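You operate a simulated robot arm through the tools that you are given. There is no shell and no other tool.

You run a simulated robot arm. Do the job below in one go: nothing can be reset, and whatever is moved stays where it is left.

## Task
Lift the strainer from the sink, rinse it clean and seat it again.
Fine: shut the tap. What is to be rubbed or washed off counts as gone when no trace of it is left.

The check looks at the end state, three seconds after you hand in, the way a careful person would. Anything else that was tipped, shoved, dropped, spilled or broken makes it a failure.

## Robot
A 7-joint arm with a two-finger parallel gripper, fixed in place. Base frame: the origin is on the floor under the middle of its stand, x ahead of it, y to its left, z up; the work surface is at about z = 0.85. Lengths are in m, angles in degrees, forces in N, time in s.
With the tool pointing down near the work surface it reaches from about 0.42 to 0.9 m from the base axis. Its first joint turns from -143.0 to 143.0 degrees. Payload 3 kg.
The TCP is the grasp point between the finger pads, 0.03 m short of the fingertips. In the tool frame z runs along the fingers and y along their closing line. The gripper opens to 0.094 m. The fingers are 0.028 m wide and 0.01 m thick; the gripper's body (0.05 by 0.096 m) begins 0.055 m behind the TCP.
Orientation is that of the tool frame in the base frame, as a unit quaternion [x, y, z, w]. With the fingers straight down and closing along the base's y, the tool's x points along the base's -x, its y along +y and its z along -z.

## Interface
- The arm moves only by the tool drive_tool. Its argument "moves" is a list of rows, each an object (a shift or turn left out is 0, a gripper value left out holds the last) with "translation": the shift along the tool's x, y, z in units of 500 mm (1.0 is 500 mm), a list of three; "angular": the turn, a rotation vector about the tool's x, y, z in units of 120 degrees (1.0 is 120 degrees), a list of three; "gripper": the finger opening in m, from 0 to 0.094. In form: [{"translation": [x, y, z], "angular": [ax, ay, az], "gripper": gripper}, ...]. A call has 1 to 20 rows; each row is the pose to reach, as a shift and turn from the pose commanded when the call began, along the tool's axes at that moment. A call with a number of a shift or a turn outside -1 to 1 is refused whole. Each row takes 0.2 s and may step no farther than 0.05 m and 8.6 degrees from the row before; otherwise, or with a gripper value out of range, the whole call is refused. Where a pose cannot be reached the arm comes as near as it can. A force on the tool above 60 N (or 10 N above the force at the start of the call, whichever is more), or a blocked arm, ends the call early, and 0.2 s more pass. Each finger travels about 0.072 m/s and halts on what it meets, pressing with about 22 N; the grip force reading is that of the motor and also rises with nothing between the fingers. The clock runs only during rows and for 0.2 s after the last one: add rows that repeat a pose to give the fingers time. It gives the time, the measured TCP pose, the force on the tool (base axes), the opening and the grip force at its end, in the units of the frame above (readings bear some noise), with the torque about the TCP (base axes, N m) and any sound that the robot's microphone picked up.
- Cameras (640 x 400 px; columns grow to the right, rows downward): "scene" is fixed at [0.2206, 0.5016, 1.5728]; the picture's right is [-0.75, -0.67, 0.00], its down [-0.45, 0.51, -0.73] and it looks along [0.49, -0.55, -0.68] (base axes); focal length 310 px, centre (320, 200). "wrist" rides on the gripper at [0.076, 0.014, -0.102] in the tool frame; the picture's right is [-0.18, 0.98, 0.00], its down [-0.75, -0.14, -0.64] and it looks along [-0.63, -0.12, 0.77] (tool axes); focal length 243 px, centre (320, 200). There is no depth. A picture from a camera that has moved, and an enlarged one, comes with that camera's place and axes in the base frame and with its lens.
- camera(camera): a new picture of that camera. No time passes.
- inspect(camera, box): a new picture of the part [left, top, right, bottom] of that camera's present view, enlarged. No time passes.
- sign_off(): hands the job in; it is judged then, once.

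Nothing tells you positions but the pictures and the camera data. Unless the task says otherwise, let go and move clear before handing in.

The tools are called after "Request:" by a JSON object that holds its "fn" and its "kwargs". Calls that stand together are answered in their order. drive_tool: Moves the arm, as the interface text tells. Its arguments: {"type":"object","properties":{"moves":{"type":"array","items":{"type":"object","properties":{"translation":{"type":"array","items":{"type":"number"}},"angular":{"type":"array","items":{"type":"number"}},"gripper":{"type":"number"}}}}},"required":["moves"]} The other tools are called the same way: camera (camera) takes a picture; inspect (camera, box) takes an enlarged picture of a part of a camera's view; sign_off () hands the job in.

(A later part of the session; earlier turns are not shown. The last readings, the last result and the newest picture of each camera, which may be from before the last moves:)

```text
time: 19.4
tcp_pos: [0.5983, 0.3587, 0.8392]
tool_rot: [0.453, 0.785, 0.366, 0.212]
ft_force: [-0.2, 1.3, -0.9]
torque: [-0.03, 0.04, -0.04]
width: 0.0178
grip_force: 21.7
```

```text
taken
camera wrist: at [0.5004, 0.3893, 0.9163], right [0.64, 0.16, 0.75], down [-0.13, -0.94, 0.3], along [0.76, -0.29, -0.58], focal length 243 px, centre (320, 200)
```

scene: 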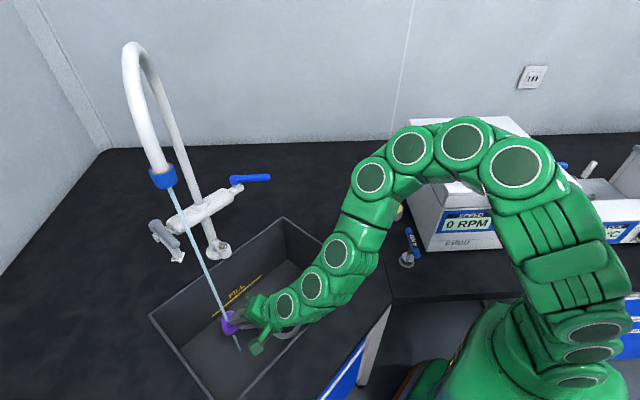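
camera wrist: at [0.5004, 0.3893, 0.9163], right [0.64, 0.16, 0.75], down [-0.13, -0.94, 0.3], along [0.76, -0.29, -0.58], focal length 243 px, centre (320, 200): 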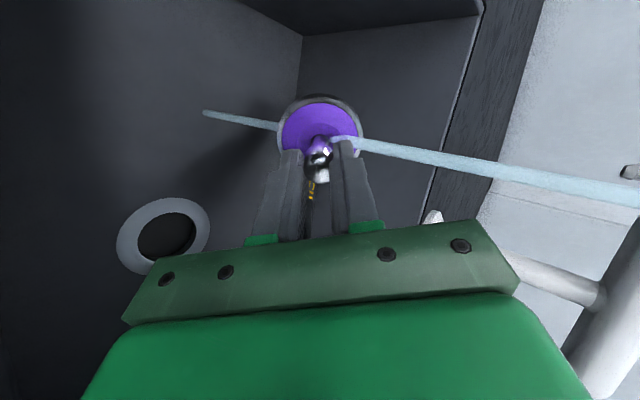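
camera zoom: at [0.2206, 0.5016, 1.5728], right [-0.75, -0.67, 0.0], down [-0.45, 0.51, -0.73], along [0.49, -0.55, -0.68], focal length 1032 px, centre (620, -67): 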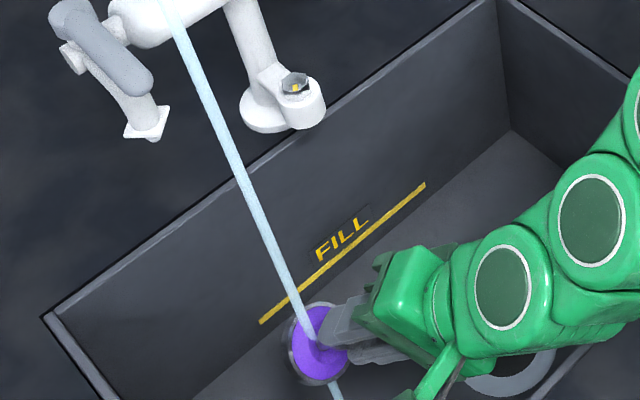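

The stream hits the dish near the knob. I'll hold here briefly while sweeping it side to side, then check the residue.

Request:
{"fn": "drive_tool", "kwargs": {"moves": [{"translation": [0.02, 0, 0]}, {"translation": [0.04, 0, 0]}, {"translation": [0.05, 0, 0]}, {"translation": [0.03, 0, 0]}, {"translation": [0.0, 0, 0]}, {"translation": [-0.03, 0, 0]}, {"translation": [-0.05, 0, 0]}, {"translation": [-0.03, 0, 0]}, {"translation": [0, 0, 0]}, {"translation": [0, 0, 0]}]}}

Request:
{"fn": "inspect", "kwargs": {"camera": "scene", "box": [200, 280, 280, 350]}}

Request:
{"fn": "inspect", "kwargs": {"camera": "wrist", "box": [260, 70, 380, 200]}}

```text
time: 21.6
tcp_pos: [0.6, 0.3596, 0.8397]
tool_rot: [0.453, 0.785, 0.366, 0.211]
ft_force: [0.0, -0.7, -0.3]
torque: [0.01, 0.0, -0.01]
width: 0.0177
grip_force: 21.6
```

```text
5.71 times, centred on (240, 315) of scene
camera zoom: at [0.2206, 0.5016, 1.5728], right [-0.75, -0.67, 0.0], down [-0.45, 0.51, -0.73], along [0.49, -0.55, -0.68], focal length 1769 px, centre (777, -457)
```

zoom: 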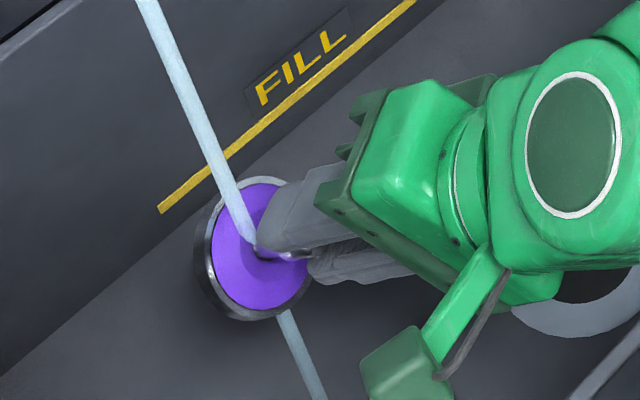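

```text
3.08 times, centred on (320, 135) of wrist
camera zoom: at [0.5007, 0.3904, 0.9162], right [0.64, 0.16, 0.75], down [-0.13, -0.94, 0.3], along [0.76, -0.29, -0.58], focal length 746 px, centre (320, 400)
```

zoom: 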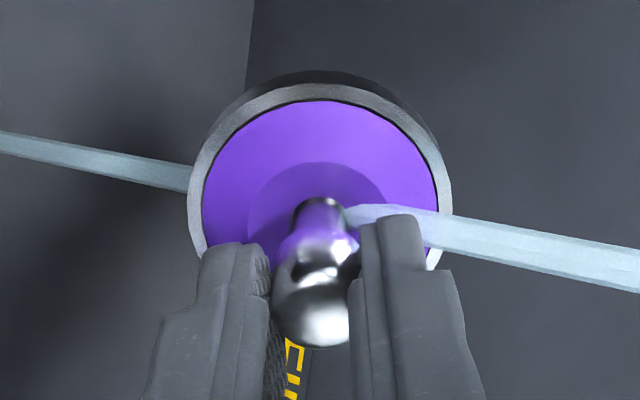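

The stream is right against the knob base now. I'll shift the dish back about 9 mm so the stream meets the middle of its upper half, and sweep there longer.

Request:
{"fn": "drive_tool", "kwargs": {"moves": [{"translation": [0, -0.0116, -0.0138]}, {"translation": [0.01, -0.0116, -0.0138]}, {"translation": [0.02, -0.0116, -0.0138]}, {"translation": [0.03, -0.0116, -0.0138]}, {"translation": [0.04, -0.0116, -0.0138]}, {"translation": [0.03, -0.0116, -0.0138]}, {"translation": [0.02, -0.0116, -0.0138]}, {"translation": [0.01, -0.0116, -0.0138]}, {"translation": [0, -0.0116, -0.0138]}, {"translation": [-0.01, -0.0116, -0.0138]}, {"translation": [-0.02, -0.0116, -0.0138]}, {"translation": [-0.03, -0.0116, -0.0138]}, {"translation": [-0.04, -0.0116, -0.0138]}, {"translation": [-0.03, -0.0116, -0.0138]}, {"translation": [-0.02, -0.0116, -0.0138]}, {"translation": [-0.01, -0.0116, -0.0138]}, {"translation": [0, -0.0116, -0.0138]}, {"translation": [0, -0.0116, -0.0138]}]}}

Request:
{"fn": "inspect", "kwargs": {"camera": "scene", "box": [200, 280, 280, 350]}}

Request:
{"fn": "inspect", "kwargs": {"camera": "wrist", "box": [260, 70, 380, 200]}}

```text
time: 25.4
tcp_pos: [0.5922, 0.3545, 0.838]
tool_rot: [0.453, 0.785, 0.366, 0.212]
ft_force: [0.4, -0.3, 0.8]
torque: [0.01, 0.0, 0.05]
width: 0.0178
grip_force: 22.5
```

```text
5.71 times, centred on (240, 315) of scene
camera zoom: at [0.2206, 0.5016, 1.5728], right [-0.75, -0.67, 0.0], down [-0.45, 0.51, -0.73], along [0.49, -0.55, -0.68], focal length 1769 px, centre (777, -457)
```

zoom: 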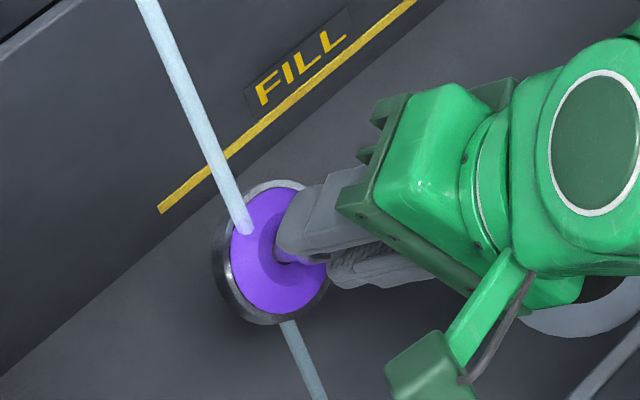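

```text
3.08 times, centred on (320, 135) of wrist
camera zoom: at [0.4935, 0.3855, 0.9151], right [0.64, 0.16, 0.75], down [-0.13, -0.94, 0.3], along [0.76, -0.29, -0.58], focal length 746 px, centre (320, 400)
```

zoom: 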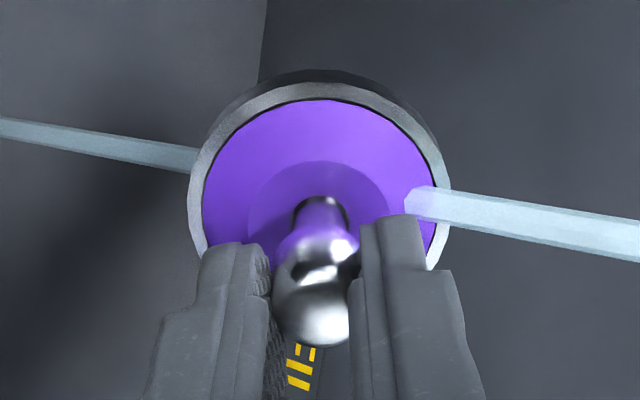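

No visible change yet. I'll hold the stream on this one spot for a few seconds to see whether it cleans locally.

Request:
{"fn": "drive_tool", "kwargs": {"moves": [{"translation": [0, 0, 0]}, {"translation": [0, 0, 0]}, {"translation": [0, 0, 0]}, {"translation": [0, 0, 0]}, {"translation": [0, 0, 0]}, {"translation": [0, 0, 0]}, {"translation": [0, 0, 0]}, {"translation": [0, 0, 0]}, {"translation": [0, 0, 0]}, {"translation": [0, 0, 0]}, {"translation": [0, 0, 0]}, {"translation": [0, 0, 0]}, {"translation": [0, 0, 0]}, {"translation": [0, 0, 0]}, {"translation": [0, 0, 0]}]}}

Request:
{"fn": "inspect", "kwargs": {"camera": "scene", "box": [200, 280, 280, 350]}}

Request:
{"fn": "inspect", "kwargs": {"camera": "wrist", "box": [260, 70, 380, 200]}}

Request:
{"fn": "camera", "kwargs": {"camera": "scene"}}

```text
time: 28.6
tcp_pos: [0.5922, 0.3552, 0.8386]
tool_rot: [0.455, 0.784, 0.366, 0.211]
ft_force: [-0.4, -0.9, -0.2]
torque: [0.02, 0.03, 0.02]
width: 0.018
grip_force: 22.1
```

```text
5.71 times, centred on (240, 315) of scene
camera zoom: at [0.2206, 0.5016, 1.5728], right [-0.75, -0.67, 0.0], down [-0.45, 0.51, -0.73], along [0.49, -0.55, -0.68], focal length 1769 px, centre (777, -457)
```

zoom: 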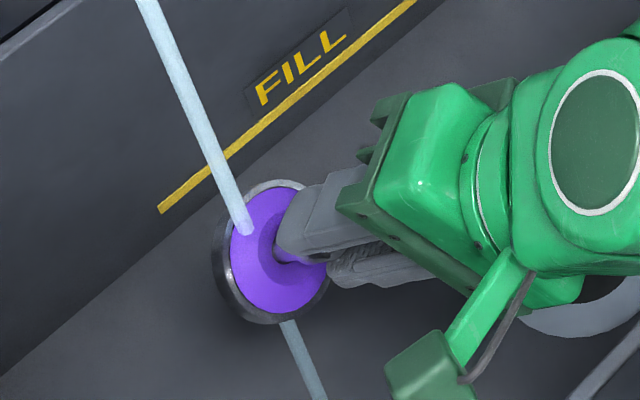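

```text
3.08 times, centred on (320, 135) of wrist
camera zoom: at [0.4937, 0.3854, 0.915], right [0.64, 0.16, 0.75], down [-0.13, -0.94, 0.3], along [0.76, -0.29, -0.58], focal length 746 px, centre (320, 400)
```

zoom: 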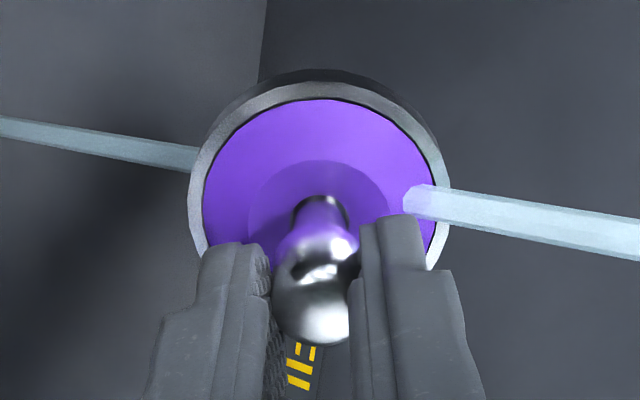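

```text
taken
```

scene: 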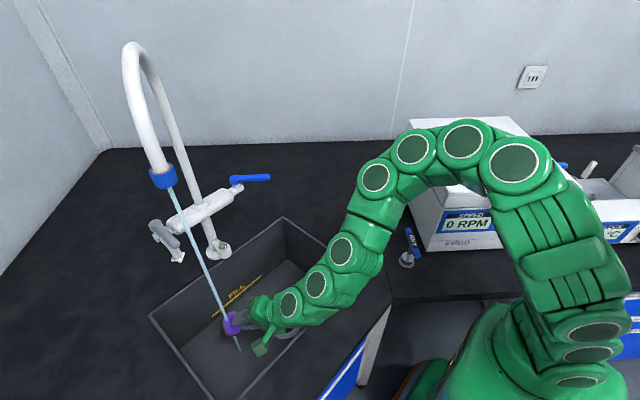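

No local change can be seen so far. I'll zoom in much closer to compare the film where the water strikes.

Request:
{"fn": "inspect", "kwargs": {"camera": "scene", "box": [218, 305, 250, 325]}}

Request:
{"fn": "inspect", "kwargs": {"camera": "wrist", "box": [288, 90, 352, 130]}}

Request:
{"fn": "inspect", "kwargs": {"camera": "scene", "box": [130, 150, 200, 220]}}

```text
16.00 times, centred on (234, 315) of scene
camera zoom: at [0.2206, 0.5016, 1.5728], right [-0.75, -0.67, 0.0], down [-0.45, 0.51, -0.73], along [0.49, -0.55, -0.68], focal length 4954 px, centre (1696, -1640)
```

zoom: 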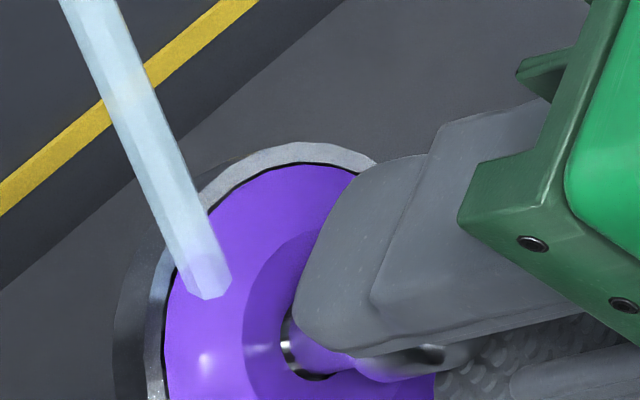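

```text
10.00 times, centred on (320, 110) of wrist
camera zoom: at [0.4937, 0.3854, 0.915], right [0.64, 0.16, 0.75], down [-0.13, -0.94, 0.3], along [0.76, -0.29, -0.58], focal length 2426 px, centre (320, 1100)
```

zoom: 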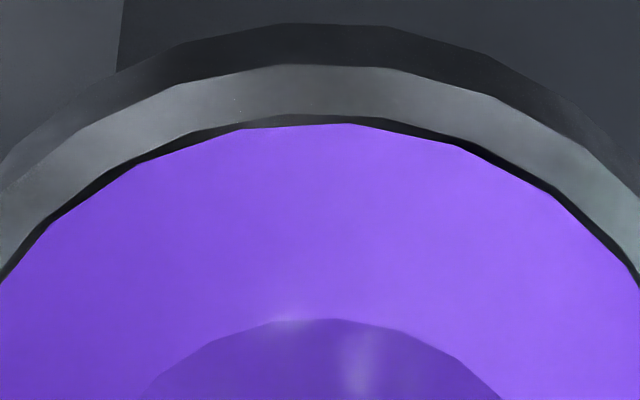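

```text
5.71 times, centred on (165, 185) of scene
camera zoom: at [0.2206, 0.5016, 1.5728], right [-0.75, -0.67, 0.0], down [-0.45, 0.51, -0.73], along [0.49, -0.55, -0.68], focal length 1769 px, centre (1206, 286)
```

zoom: 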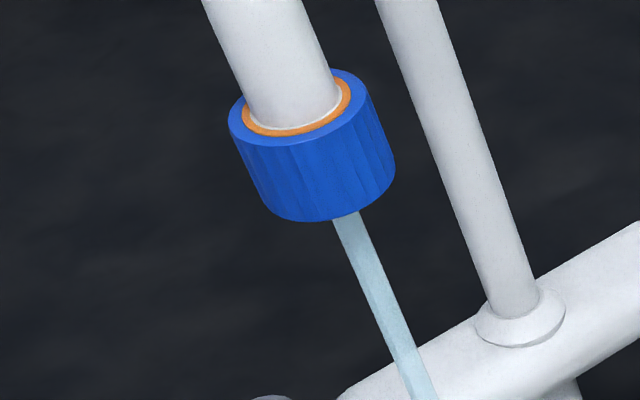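

The film looks uniform, so the stream alone at this steep angle may be doing little. I'll flatten the dish to about 20° tilt with the stream on its exposed far part, hold, and compare.

Request:
{"fn": "drive_tool", "kwargs": {"moves": [{"translation": [0, 0.011, 0.0038], "angular": [0.0625, 0, 0]}, {"translation": [0, 0.022, 0.0076], "angular": [0.125, 0, 0]}, {"translation": [0, 0.033, 0.0114], "angular": [0.1875, 0, 0]}, {"translation": [0, 0.0442, 0.0152], "angular": [0.25, 0, 0]}, {"translation": [0, 0.0442, 0.0152], "angular": [0.25, 0, 0]}]}}

Request:
{"fn": "inspect", "kwargs": {"camera": "scene", "box": [200, 280, 280, 350]}}

Request:
{"fn": "inspect", "kwargs": {"camera": "wrist", "box": [260, 70, 380, 200]}}

Request:
{"fn": "camera", "kwargs": {"camera": "scene"}}

```text
time: 30.0
tcp_pos: [0.657, 0.3614, 0.9185]
tool_rot: [0.605, 0.753, 0.257, -0.019]
ft_force: [-0.5, -0.4, -0.1]
torque: [-0.01, 0.02, 0.0]
width: 0.0176
grip_force: 21.6
stopped in row 5: the arm was blocked; the commanded pose is now the measured one
```

```text
5.71 times, centred on (240, 315) of scene
camera zoom: at [0.2206, 0.5016, 1.5728], right [-0.75, -0.67, 0.0], down [-0.45, 0.51, -0.73], along [0.49, -0.55, -0.68], focal length 1769 px, centre (777, -457)
```

zoom: 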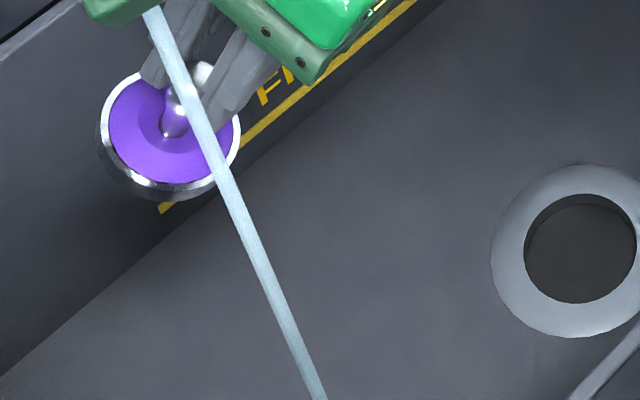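

```text
3.08 times, centred on (320, 135) of wrist
camera zoom: at [0.6201, 0.3903, 1.0379], right [0.95, -0.03, 0.29], down [-0.11, -0.96, 0.25], along [0.28, -0.27, -0.92], focal length 746 px, centre (320, 400)
```

zoom: 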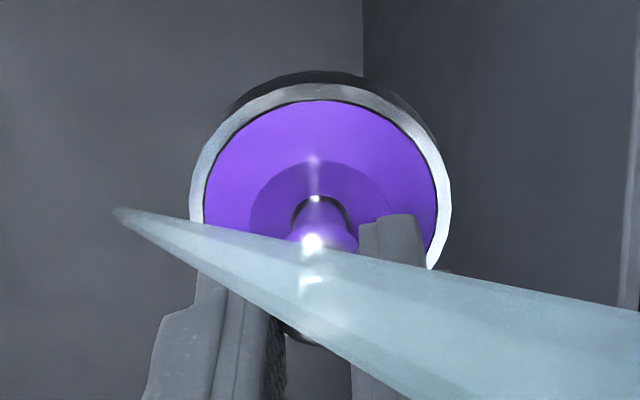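

```text
taken
```

scene: 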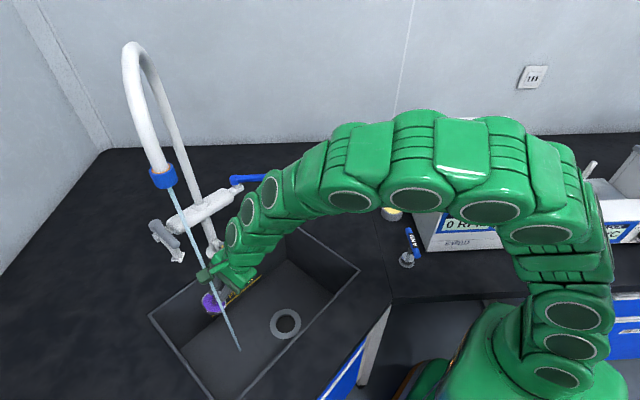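

The arm got blocked in that move: it ended at (0.657, 0.361, 0.919) with an odd orientation, probably a joint limit. I'll check nothing is touched before going on.

Request:
{"fn": "inspect", "kwargs": {"camera": "scene", "box": [140, 140, 320, 340]}}

Request:
{"fn": "camera", "kwargs": {"camera": "wrist"}}

```text
2.00 times, centred on (230, 240) of scene
camera zoom: at [0.2206, 0.5016, 1.5728], right [-0.75, -0.67, 0.0], down [-0.45, 0.51, -0.73], along [0.49, -0.55, -0.68], focal length 619 px, centre (500, 120)
```

zoom: 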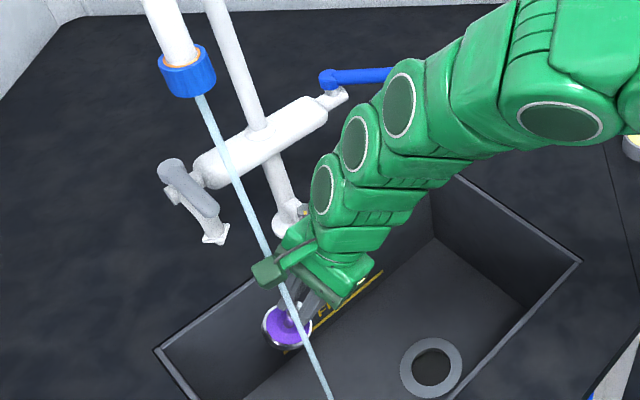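

```text
taken
camera wrist: at [0.6201, 0.3903, 1.0379], right [0.95, -0.03, 0.29], down [-0.11, -0.96, 0.25], along [0.28, -0.27, -0.92], focal length 243 px, centre (320, 200)
```

wrist: 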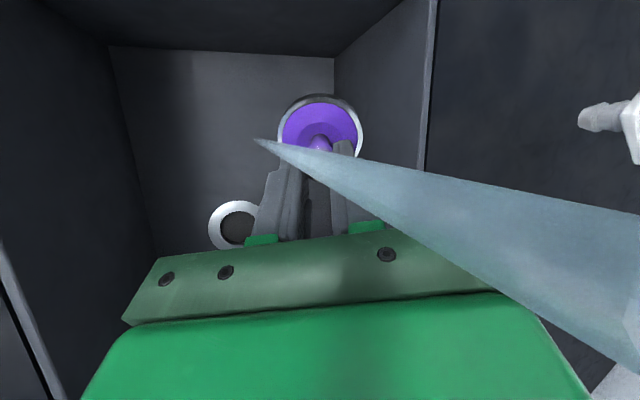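

Nothing appears tipped; the arm seems to have swung between two joint configurations. I'll back away gently from the tap, keeping the orientation, and watch that tracking is good.

Request:
{"fn": "drive_tool", "kwargs": {"moves": [{"translation": [-0.023, -0.018, -0.0165]}, {"translation": [-0.046, -0.0358, -0.033]}, {"translation": [-0.069, -0.0537, -0.05]}, {"translation": [-0.092, -0.0716, -0.0662]}, {"translation": [-0.092, -0.0716, -0.0662]}]}}

Request:
{"fn": "camera", "kwargs": {"camera": "scene"}}

Request:
{"fn": "inspect", "kwargs": {"camera": "scene", "box": [140, 140, 320, 340]}}

```text
time: 31.2
tcp_pos: [0.6273, 0.3005, 0.9174]
tool_rot: [0.605, 0.754, 0.256, -0.02]
ft_force: [0.0, -0.7, -0.6]
torque: [-0.04, 0.02, 0.01]
width: 0.0177
grip_force: 22.3
```

```text
taken
```

scene: 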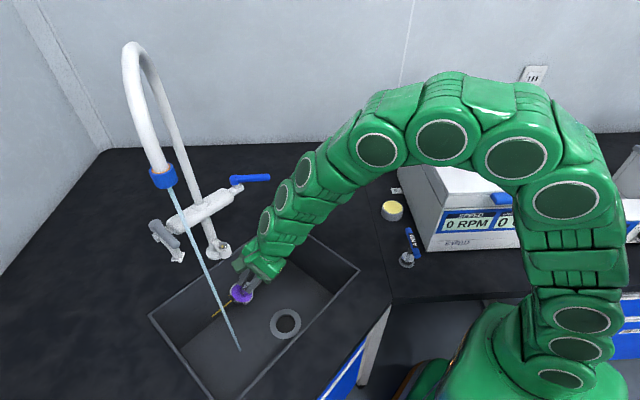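

```text
2.00 times, centred on (230, 240) of scene
camera zoom: at [0.2206, 0.5016, 1.5728], right [-0.75, -0.67, 0.0], down [-0.45, 0.51, -0.73], along [0.49, -0.55, -0.68], focal length 619 px, centre (500, 120)
```

zoom: 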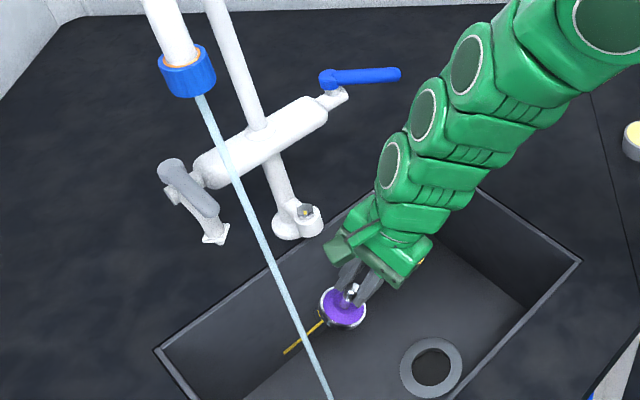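

Everything on the tap is untouched, and the arm now tracks well with the dish tilted about 30°. I'll move the dish into the stream with this orientation, in small steps.

Request:
{"fn": "drive_tool", "kwargs": {"moves": [{"translation": [0.012, -0.0083, 0.0242]}, {"translation": [0.024, -0.0166, 0.0485]}, {"translation": [0.036, -0.0248, 0.0727]}, {"translation": [0.048, -0.0331, 0.097]}, {"translation": [0.0598, -0.0414, 0.1212]}, {"translation": [0.0598, -0.0414, 0.1212]}]}}

Request:
{"fn": "inspect", "kwargs": {"camera": "scene", "box": [200, 280, 280, 350]}}

Request:
{"fn": "inspect", "kwargs": {"camera": "wrist", "box": [260, 70, 380, 200]}}

Request:
{"fn": "camera", "kwargs": {"camera": "scene"}}

```text
time: 32.6
tcp_pos: [0.6156, 0.3513, 0.8691]
tool_rot: [0.604, 0.754, 0.258, -0.02]
ft_force: [0.1, -0.2, -0.4]
torque: [0.0, 0.03, 0.0]
width: 0.0175
grip_force: 22.0
```

```text
5.71 times, centred on (240, 315) of scene
camera zoom: at [0.2206, 0.5016, 1.5728], right [-0.75, -0.67, 0.0], down [-0.45, 0.51, -0.73], along [0.49, -0.55, -0.68], focal length 1769 px, centre (777, -457)
```

zoom: 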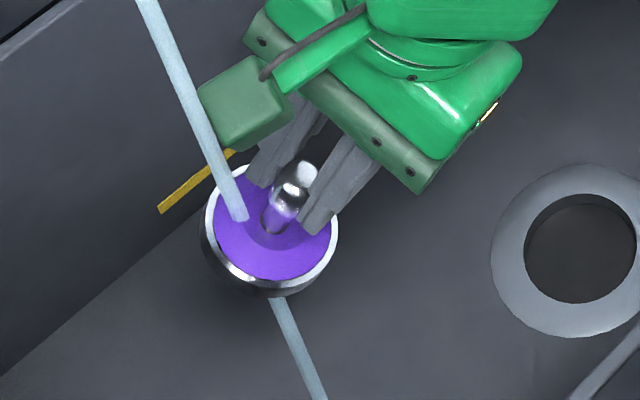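

```text
3.08 times, centred on (320, 135) of wrist
camera zoom: at [0.579, 0.3793, 0.9891], right [0.95, -0.03, 0.29], down [-0.11, -0.96, 0.25], along [0.28, -0.27, -0.92], focal length 746 px, centre (320, 400)
```

zoom: 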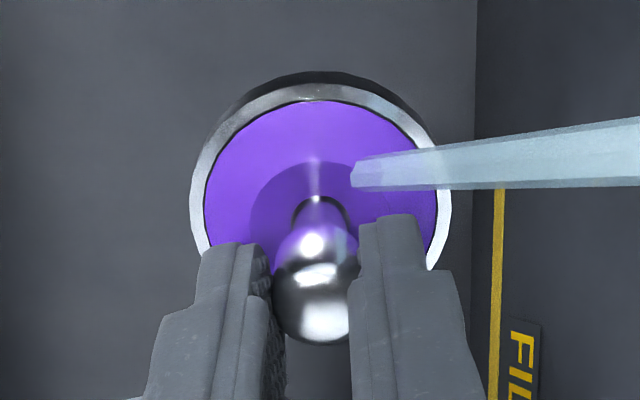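

```text
taken
```

scene: 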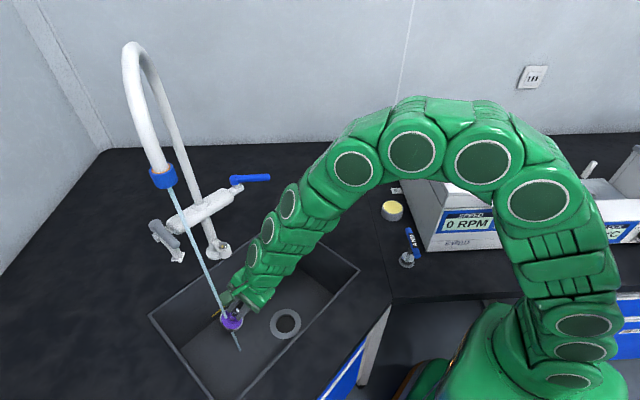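

The stream lands squarely on the film with the dish at ~30° tilt. I'll hold for 3 s and compare.

Request:
{"fn": "drive_tool", "kwargs": {"moves": [{"translation": [0, 0, 0]}, {"translation": [0, 0, 0]}, {"translation": [0, 0, 0]}, {"translation": [0, 0, 0]}, {"translation": [0, 0, 0]}, {"translation": [0, 0, 0]}, {"translation": [0, 0, 0]}, {"translation": [0, 0, 0]}, {"translation": [0, 0, 0]}, {"translation": [0, 0, 0]}, {"translation": [0, 0, 0]}, {"translation": [0, 0, 0]}, {"translation": [0, 0, 0]}, {"translation": [0, 0, 0]}, {"translation": [0, 0, 0]}]}}

Request:
{"fn": "inspect", "kwargs": {"camera": "scene", "box": [200, 280, 280, 350]}}

Request:
{"fn": "inspect", "kwargs": {"camera": "wrist", "box": [260, 70, 380, 200]}}

```text
time: 35.8
tcp_pos: [0.6164, 0.3512, 0.8693]
tool_rot: [0.605, 0.754, 0.257, -0.019]
ft_force: [-0.4, 0.4, -0.4]
torque: [-0.01, 0.0, -0.04]
width: 0.0177
grip_force: 21.7
```

```text
5.71 times, centred on (240, 315) of scene
camera zoom: at [0.2206, 0.5016, 1.5728], right [-0.75, -0.67, 0.0], down [-0.45, 0.51, -0.73], along [0.49, -0.55, -0.68], focal length 1769 px, centre (777, -457)
```

zoom: 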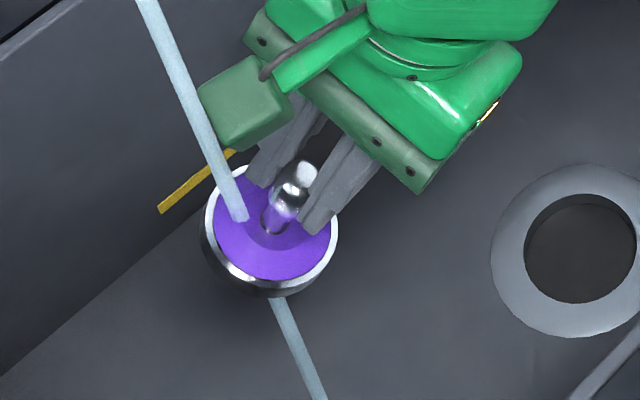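

```text
3.08 times, centred on (320, 135) of wrist
camera zoom: at [0.5791, 0.3792, 0.9891], right [0.96, -0.03, 0.29], down [-0.11, -0.96, 0.25], along [0.28, -0.27, -0.92], focal length 746 px, centre (320, 400)
```

zoom: 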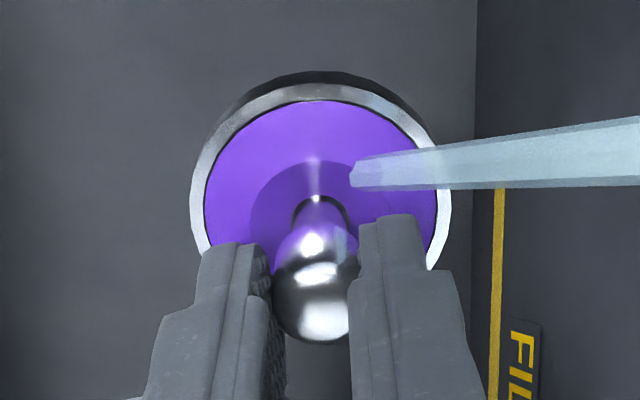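

I can't tell a difference. I'll take a tight close-up of the film as a reference, hold the water longer while moving it over the film, and compare again.

Request:
{"fn": "inspect", "kwargs": {"camera": "wrist", "box": [300, 100, 332, 120]}}

Request:
{"fn": "drive_tool", "kwargs": {"moves": [{"translation": [0.01, 0, 0]}, {"translation": [0.02, 0, 0]}, {"translation": [0.03, 0, 0]}, {"translation": [0.03, 0.01, 0]}, {"translation": [0.03, 0.02, 0]}, {"translation": [0.02, 0.02, 0]}, {"translation": [0.01, 0.02, 0]}, {"translation": [0, 0.02, 0]}, {"translation": [-0.01, 0.02, 0]}, {"translation": [-0.01, 0.01, 0]}, {"translation": [-0.01, 0, 0]}, {"translation": [0, -0.01, 0]}, {"translation": [0.01, -0.01, 0]}, {"translation": [0.02, -0.01, 0]}, {"translation": [0.02, 0, 0]}, {"translation": [0.01, 0, 0]}, {"translation": [0, 0, 0]}, {"translation": [0, 0, 0]}, {"translation": [0, 0, 0]}, {"translation": [0, 0, 0]}]}}

Request:
{"fn": "inspect", "kwargs": {"camera": "wrist", "box": [300, 100, 332, 120]}}

Request:
{"fn": "inspect", "kwargs": {"camera": "wrist", "box": [260, 70, 380, 200]}}

```text
16.00 times, centred on (316, 110) of wrist
camera zoom: at [0.5791, 0.3792, 0.9891], right [0.96, -0.03, 0.29], down [-0.11, -0.96, 0.25], along [0.28, -0.27, -0.92], focal length 3882 px, centre (384, 1640)
```

zoom: 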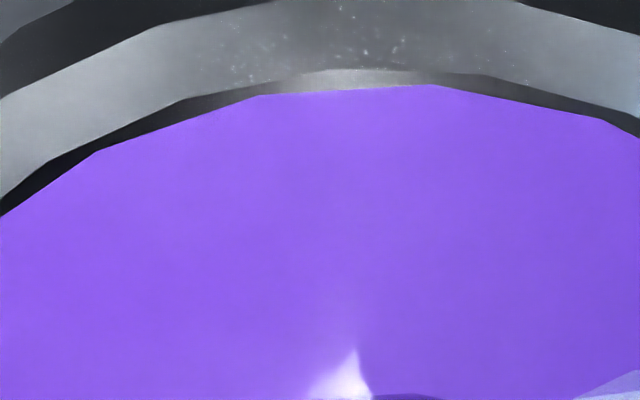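

```text
time: 40.0
tcp_pos: [0.6184, 0.3511, 0.8685]
tool_rot: [0.604, 0.754, 0.257, -0.02]
ft_force: [-1.0, 0.0, -0.8]
torque: [0.01, 0.05, 0.0]
width: 0.0177
grip_force: 22.9
```

```text
16.00 times, centred on (316, 110) of wrist
camera zoom: at [0.5811, 0.3789, 0.9871], right [0.96, -0.03, 0.29], down [-0.11, -0.96, 0.25], along [0.28, -0.27, -0.92], focal length 3882 px, centre (384, 1640)
```

zoom: 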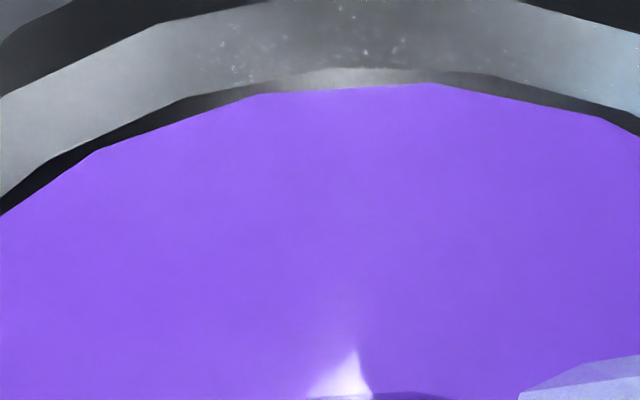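

```text
3.08 times, centred on (320, 135) of wrist
camera zoom: at [0.5811, 0.3789, 0.9871], right [0.96, -0.03, 0.29], down [-0.11, -0.96, 0.25], along [0.28, -0.27, -0.92], focal length 746 px, centre (320, 400)
```

zoom: 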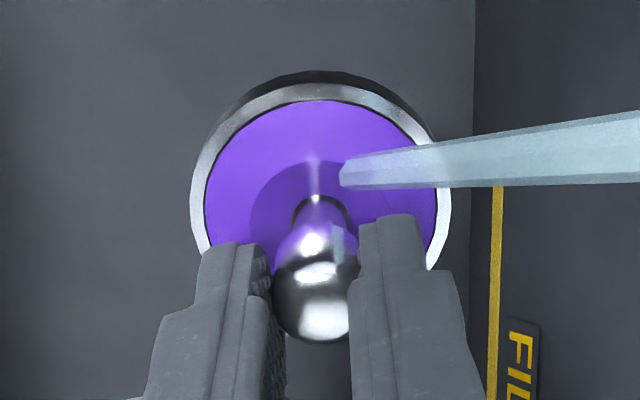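

Water at this flow isn't taking the film off after many seconds, so I'll open the lever further. I keep the strainer in hand, back off into free space, and bring the tool upright in the camera-toward-robot orientation used at the lever before.

Request:
{"fn": "drive_tool", "kwargs": {"moves": [{"translation": [-0.0305, -0.0101, -0.0766]}, {"translation": [-0.061, -0.0202, -0.1531]}, {"translation": [-0.0914, -0.0302, -0.2297]}, {"translation": [-0.1219, -0.0403, -0.3062]}, {"translation": [-0.1524, -0.0504, -0.3828]}, {"translation": [-0.1524, -0.0504, -0.3828]}]}}

Request:
{"fn": "camera", "kwargs": {"camera": "scene"}}

```text
time: 41.4
tcp_pos: [0.5597, 0.2031, 0.9997]
tool_rot: [0.603, 0.755, 0.257, -0.021]
ft_force: [-0.1, 0.1, -0.8]
torque: [-0.04, -0.01, 0.03]
width: 0.0177
grip_force: 22.1
```

```text
taken
```

scene: 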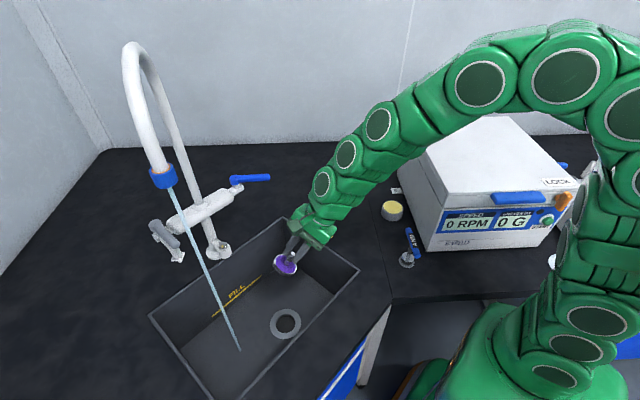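

Request:
{"fn": "drive_tool", "kwargs": {"moves": [{"angular": [0.0268, -0.002, -0.0631]}, {"angular": [0.0536, -0.004, -0.1262]}, {"angular": [0.0804, -0.006, -0.1893]}, {"angular": [0.1072, -0.008, -0.2524]}, {"angular": [0.134, -0.01, -0.3155]}, {"angular": [0.1608, -0.012, -0.3786]}, {"angular": [0.1876, -0.014, -0.4417]}, {"angular": [0.2144, -0.016, -0.5048]}, {"angular": [0.2412, -0.018, -0.5679]}, {"angular": [0.268, -0.02, -0.631]}, {"angular": [0.268, -0.02, -0.631]}]}}

Request:
{"fn": "camera", "kwargs": {"camera": "scene"}}

Request:
{"fn": "camera", "kwargs": {"camera": "wrist"}}

```text
time: 43.8
tcp_pos: [0.5609, 0.1994, 0.9985]
tool_rot: [-0.002, 1.0, 0.0, 0.0]
ft_force: [-0.2, 0.7, -0.8]
torque: [-0.01, 0.02, -0.01]
width: 0.0174
grip_force: 21.6
```

```text
taken
```

scene: 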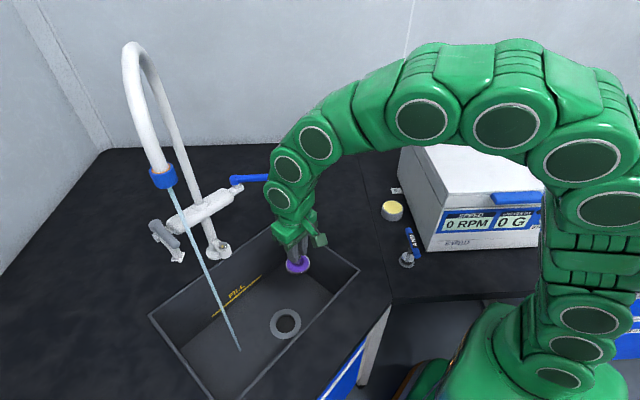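

```text
taken
camera wrist: at [0.484, 0.2131, 1.1012], right [0.18, 0.98, 0.0], down [0.75, -0.14, 0.64], along [0.63, -0.12, -0.77], focal length 243 px, centre (320, 200)
```

wrist: 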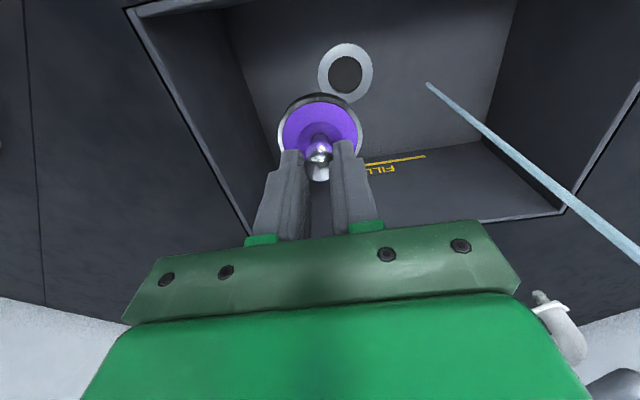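

The tool is upright at (0.561, 0.200, 0.999) with the strainer in hand. Now I move next to the blue lever on its sink side, at lever height, ready to push it further open with the side of the fingers.

Request:
{"fn": "drive_tool", "kwargs": {"moves": [{"translation": [-0.06, -0.01, -0.083]}, {"translation": [-0.14, -0.03, -0.083]}, {"translation": [-0.22, -0.06, -0.083]}, {"translation": [-0.3, -0.09, -0.083]}, {"translation": [-0.356, -0.102, -0.083]}, {"translation": [-0.356, -0.102, -0.083]}]}}

Request:
{"fn": "camera", "kwargs": {"camera": "wrist"}}

Request:
{"fn": "inspect", "kwargs": {"camera": "scene", "box": [180, 120, 340, 260]}}

```text
refused: row 1 steps farther than a row can; nothing moved
```

```text
taken
camera wrist: at [0.484, 0.2131, 1.1012], right [0.18, 0.98, 0.0], down [0.75, -0.14, 0.64], along [0.63, -0.12, -0.77], focal length 243 px, centre (320, 200)
```

wrist: 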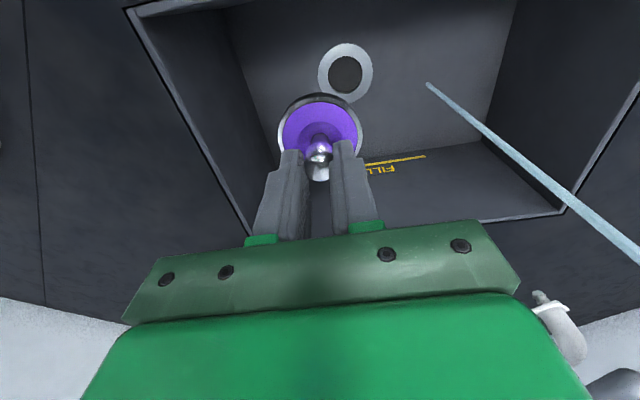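

```text
2.86 times, centred on (260, 190) of scene
camera zoom: at [0.2206, 0.5016, 1.5728], right [-0.75, -0.67, 0.0], down [-0.45, 0.51, -0.73], along [0.49, -0.55, -0.68], focal length 885 px, centre (491, 229)
```

zoom: 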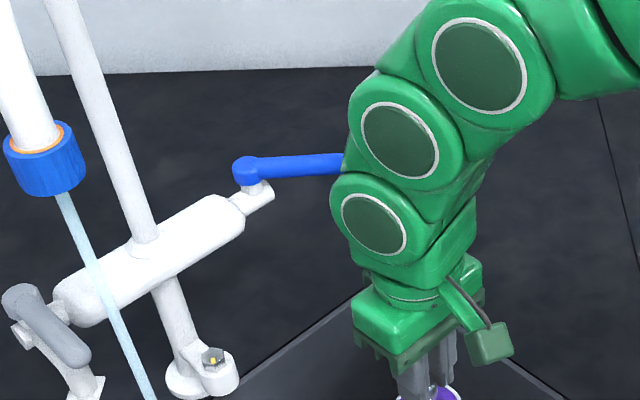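

That call was refused because one step was too long; I'll split it finer.

Request:
{"fn": "drive_tool", "kwargs": {"moves": [{"translation": [-0.04, 0, -0.05]}, {"translation": [-0.1, -0.01, -0.083]}, {"translation": [-0.17, -0.03, -0.083]}, {"translation": [-0.24, -0.06, -0.083]}, {"translation": [-0.31, -0.09, -0.083]}, {"translation": [-0.356, -0.102, -0.083]}, {"translation": [-0.356, -0.102, -0.083]}]}}

Request:
{"fn": "camera", "kwargs": {"camera": "wrist"}}

Request:
{"fn": "inspect", "kwargs": {"camera": "scene", "box": [180, 120, 340, 260]}}

```text
time: 45.4
tcp_pos: [0.7388, 0.1488, 1.0393]
tool_rot: [-0.001, 1.0, -0.001, -0.001]
ft_force: [-0.5, 0.5, -0.8]
torque: [-0.02, 0.0, 0.03]
width: 0.0177
grip_force: 22.0
```

```text
taken
camera wrist: at [0.6625, 0.1625, 1.1415], right [0.18, 0.98, 0.0], down [0.76, -0.14, 0.64], along [0.63, -0.12, -0.77], focal length 243 px, centre (320, 200)
```

wrist: 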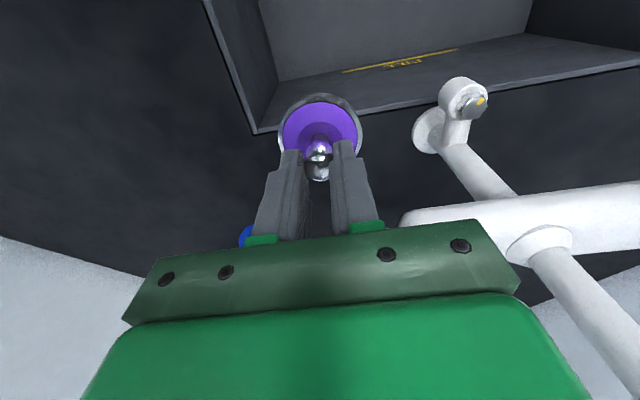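

```text
2.86 times, centred on (260, 190) of scene
camera zoom: at [0.2206, 0.5016, 1.5728], right [-0.75, -0.67, 0.0], down [-0.45, 0.51, -0.73], along [0.49, -0.55, -0.68], focal length 885 px, centre (491, 229)
```

zoom: 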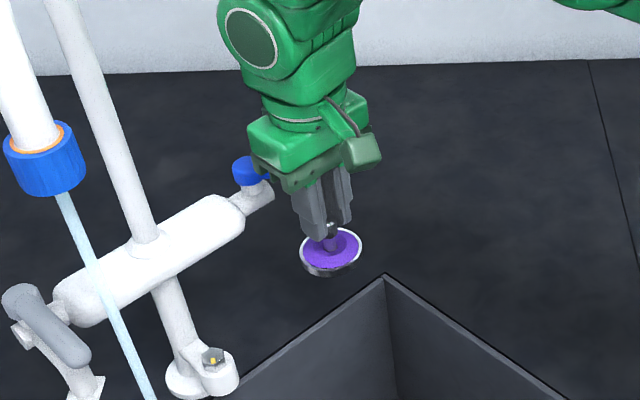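

The fingers are beside the lever, with the strainer clear beneath. I push it along its arc to about 80°.

Request:
{"fn": "drive_tool", "kwargs": {"moves": [{"translation": [-0.0224, -0.0256, 0]}, {"translation": [-0.0452, -0.0492, 0]}, {"translation": [-0.0664, -0.0702, 0]}, {"translation": [-0.0926, -0.0866, 0]}, {"translation": [-0.0926, -0.0866, 0]}]}}

Request:
{"fn": "camera", "kwargs": {"camera": "wrist"}}

Request:
{"fn": "camera", "kwargs": {"camera": "scene"}}

Request:
{"fn": "inspect", "kwargs": {"camera": "scene", "box": [200, 300, 300, 380]}}

```text
time: 46.6
tcp_pos: [0.7845, 0.1075, 1.0414]
tool_rot: [-0.002, 1.0, -0.001, -0.001]
ft_force: [-0.8, -0.1, -0.5]
torque: [0.02, 0.01, 0.01]
width: 0.0174
grip_force: 22.0
```

```text
taken
camera wrist: at [0.7075, 0.12, 1.1426], right [0.18, 0.98, 0.0], down [0.75, -0.14, 0.64], along [0.63, -0.12, -0.77], focal length 243 px, centre (320, 200)
```

wrist: 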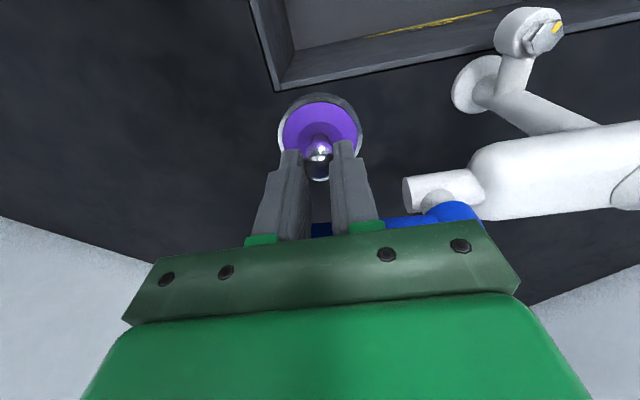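

```text
taken
```

scene: 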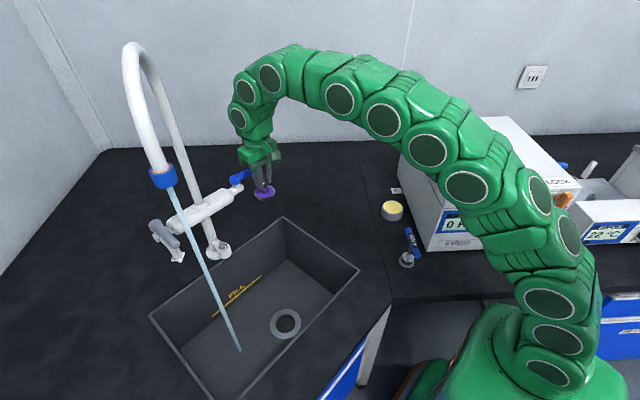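

```text
5.00 times, centred on (250, 340) of scene
camera zoom: at [0.2206, 0.5016, 1.5728], right [-0.75, -0.67, 0.0], down [-0.45, 0.51, -0.73], along [0.49, -0.55, -0.68], focal length 1548 px, centre (670, -500)
```

zoom: 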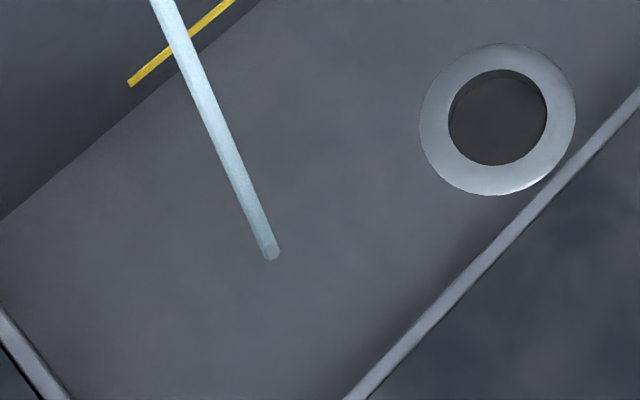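

The stream is now about 10 mm thick. I retreat from the lever the same way and return to the open spot above the sink, then turn into the 30° tilt that tracked well before.

Request:
{"fn": "drive_tool", "kwargs": {"moves": [{"translation": [0.05, 0.04, 0]}, {"translation": [0.091, 0.085, 0]}, {"translation": [0.16, 0.105, 0]}, {"translation": [0.23, 0.125, 0.02]}, {"translation": [0.3, 0.145, 0.04]}, {"translation": [0.37, 0.165, 0.06]}, {"translation": [0.447, 0.187, 0.084]}, {"translation": [0.447, 0.187, 0.084]}]}}

Request:
{"fn": "drive_tool", "kwargs": {"moves": [{"angular": [-0.0268, 0.002, 0.0631]}, {"angular": [-0.0536, 0.004, 0.1262]}, {"angular": [-0.0804, 0.006, 0.1893]}, {"angular": [-0.1072, 0.008, 0.2524]}, {"angular": [-0.134, 0.01, 0.3155]}, {"angular": [-0.1608, 0.012, 0.3786]}, {"angular": [-0.1876, 0.014, 0.4417]}, {"angular": [-0.2144, 0.016, 0.5048]}, {"angular": [-0.2412, 0.018, 0.5679]}, {"angular": [-0.268, 0.02, 0.631]}, {"angular": [-0.268, 0.02, 0.631]}]}}

Request:
{"fn": "camera", "kwargs": {"camera": "scene"}}

```text
time: 48.4
tcp_pos: [0.5603, 0.1999, 0.9991]
tool_rot: [-0.001, 1.0, -0.001, 0.0]
ft_force: [-0.5, 0.5, -0.5]
torque: [-0.03, -0.03, 0.02]
width: 0.0176
grip_force: 22.4
```

```text
time: 50.8
tcp_pos: [0.562, 0.1996, 0.9985]
tool_rot: [0.605, 0.753, 0.257, -0.021]
ft_force: [0.2, 0.5, 0.1]
torque: [-0.03, 0.02, 0.01]
width: 0.0177
grip_force: 21.8
```

```text
taken
```

scene: 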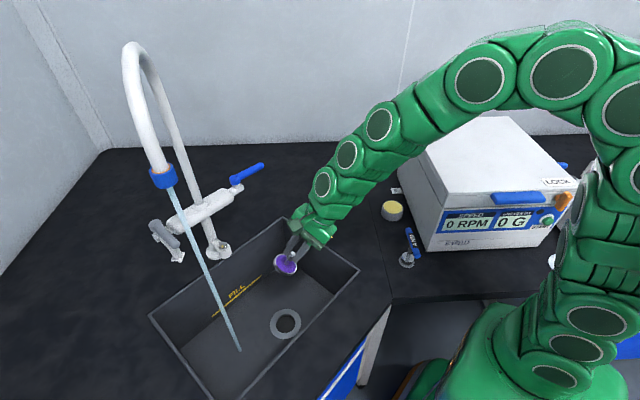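

Same stable posture as before. I move the dish back into the now stronger stream.

Request:
{"fn": "drive_tool", "kwargs": {"moves": [{"translation": [0.0305, 0.0101, 0.0766]}, {"translation": [0.061, 0.0202, 0.1531]}, {"translation": [0.0914, 0.0302, 0.2297]}, {"translation": [0.1219, 0.0403, 0.3062]}, {"translation": [0.1524, 0.0504, 0.3828]}, {"translation": [0.1524, 0.0504, 0.3828]}]}}

Request:
{"fn": "inspect", "kwargs": {"camera": "wrist", "box": [260, 70, 380, 200]}}

Request:
{"fn": "drive_tool", "kwargs": {"moves": [{"translation": [0, 0, 0]}, {"translation": [0, 0, 0]}, {"translation": [0, 0, 0]}, {"translation": [0, 0, 0]}, {"translation": [0, 0, 0]}, {"translation": [0, 0, 0]}, {"translation": [0, 0, 0]}, {"translation": [0, 0, 0]}, {"translation": [0, 0, 0]}, {"translation": [0, 0, 0]}, {"translation": [0, 0, 0]}, {"translation": [0, 0, 0]}, {"translation": [0, 0, 0]}, {"translation": [0, 0, 0]}, {"translation": [0, 0, 0]}]}}

Request:
{"fn": "inspect", "kwargs": {"camera": "wrist", "box": [260, 70, 380, 200]}}

Request:
{"fn": "inspect", "kwargs": {"camera": "scene", "box": [200, 280, 280, 350]}}

```text
time: 52.2
tcp_pos: [0.618, 0.3491, 0.8662]
tool_rot: [0.605, 0.754, 0.257, -0.019]
ft_force: [0.0, -0.7, -0.3]
torque: [0.02, 0.0, -0.03]
width: 0.0176
grip_force: 22.0
```

```text
3.08 times, centred on (320, 135) of wrist
camera zoom: at [0.5813, 0.378, 0.9854], right [0.96, -0.03, 0.29], down [-0.11, -0.96, 0.25], along [0.28, -0.27, -0.92], focal length 746 px, centre (320, 400)
```

zoom: 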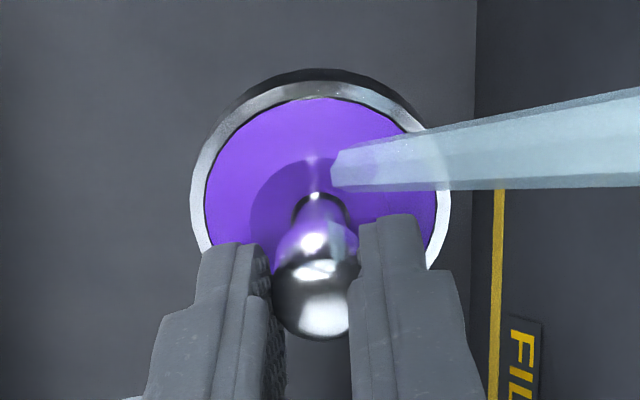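

```text
time: 55.4
tcp_pos: [0.617, 0.3507, 0.8656]
tool_rot: [0.605, 0.753, 0.257, -0.02]
ft_force: [0.4, 0.8, -0.9]
torque: [0.0, 0.03, 0.02]
width: 0.0176
grip_force: 21.7
```

```text
3.08 times, centred on (320, 135) of wrist
camera zoom: at [0.5813, 0.3777, 0.9856], right [0.96, -0.03, 0.29], down [-0.11, -0.96, 0.25], along [0.28, -0.27, -0.92], focal length 746 px, centre (320, 400)
```

zoom: 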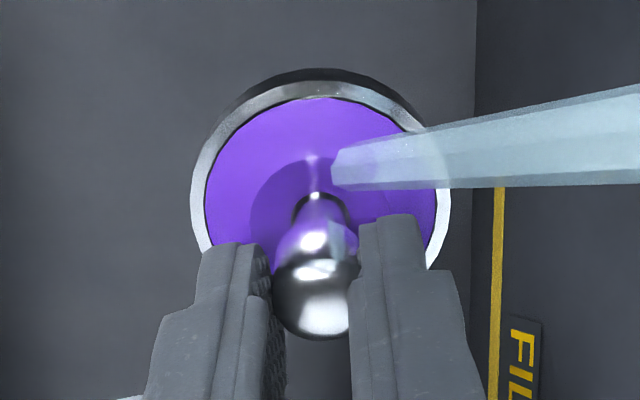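

```text
5.71 times, centred on (240, 315) of scene
camera zoom: at [0.2206, 0.5016, 1.5728], right [-0.75, -0.67, 0.0], down [-0.45, 0.51, -0.73], along [0.49, -0.55, -0.68], focal length 1769 px, centre (777, -457)
```

zoom: 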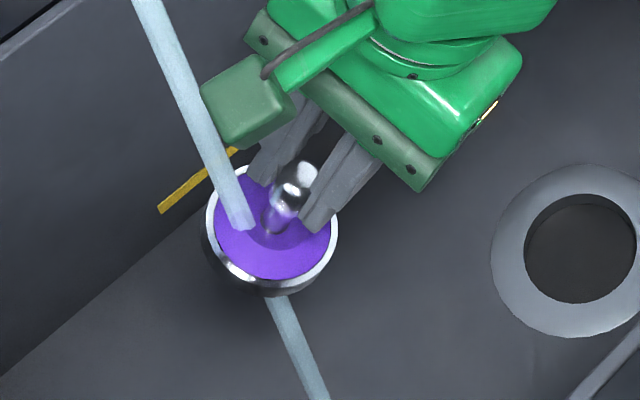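

Still no change with the stronger stream off-centre. I'll try centring the dish axis in the stream to see how the water behaves when the knob and fingers are in it.

Request:
{"fn": "drive_tool", "kwargs": {"moves": [{"translation": [0.0093, 0.0099, 0.0078]}, {"translation": [0.0186, 0.0198, 0.0156]}, {"translation": [0.0186, 0.0198, 0.0156]}, {"translation": [0.0186, 0.0198, 0.0156]}, {"translation": [0.0186, 0.0198, 0.0156]}, {"translation": [0.0186, 0.0198, 0.0156]}, {"translation": [0.0186, 0.0198, 0.0156]}, {"translation": [0.0186, 0.0198, 0.0156]}, {"translation": [0.0186, 0.0198, 0.0156]}, {"translation": [0.0186, 0.0198, 0.0156]}, {"translation": [0.0186, 0.0198, 0.0156]}, {"translation": [0.0186, 0.0198, 0.0156]}]}}

Request:
{"fn": "inspect", "kwargs": {"camera": "wrist", "box": [260, 70, 380, 200]}}

Request:
{"fn": "inspect", "kwargs": {"camera": "scene", "box": [200, 280, 280, 350]}}

Request:
{"fn": "camera", "kwargs": {"camera": "wrist"}}

```text
time: 58.0
tcp_pos: [0.6266, 0.3631, 0.8666]
tool_rot: [0.605, 0.754, 0.256, -0.02]
ft_force: [-1.2, -0.1, -1.4]
torque: [-0.02, -0.03, -0.02]
width: 0.0177
grip_force: 21.6
```

```text
3.08 times, centred on (320, 135) of wrist
camera zoom: at [0.5904, 0.3915, 0.9862], right [0.96, -0.03, 0.29], down [-0.11, -0.96, 0.25], along [0.28, -0.27, -0.92], focal length 746 px, centre (320, 400)
```

zoom: 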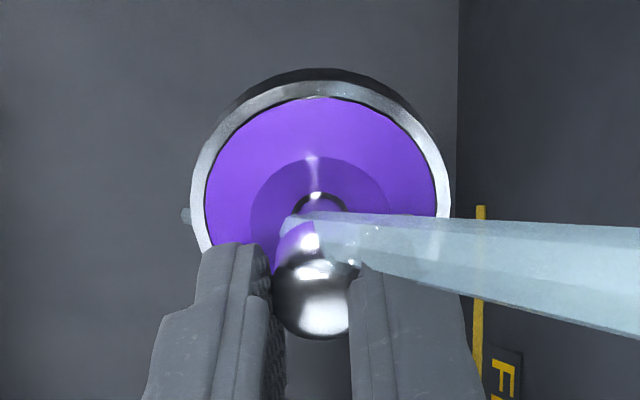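

```text
5.71 times, centred on (240, 315) of scene
camera zoom: at [0.2206, 0.5016, 1.5728], right [-0.75, -0.67, 0.0], down [-0.45, 0.51, -0.73], along [0.49, -0.55, -0.68], focal length 1769 px, centre (777, -457)
```

zoom: 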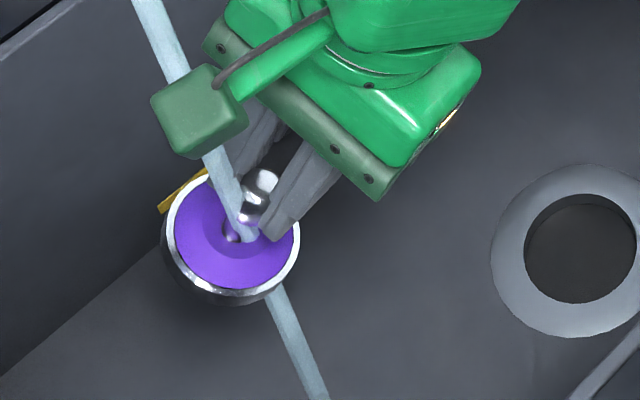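

```text
taken
camera wrist: at [0.5904, 0.3915, 0.9862], right [0.96, -0.03, 0.29], down [-0.11, -0.96, 0.25], along [0.28, -0.27, -0.92], focal length 243 px, centre (320, 200)
```

wrist: 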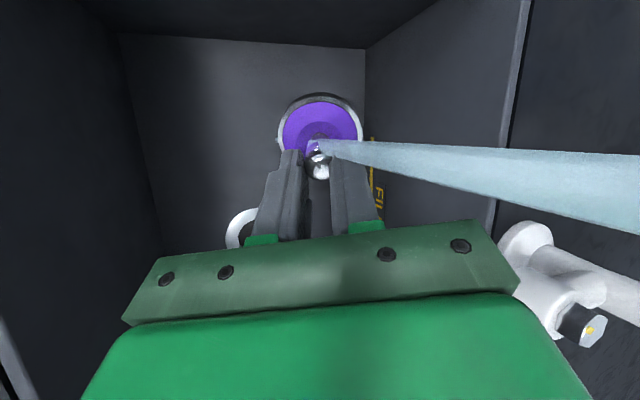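

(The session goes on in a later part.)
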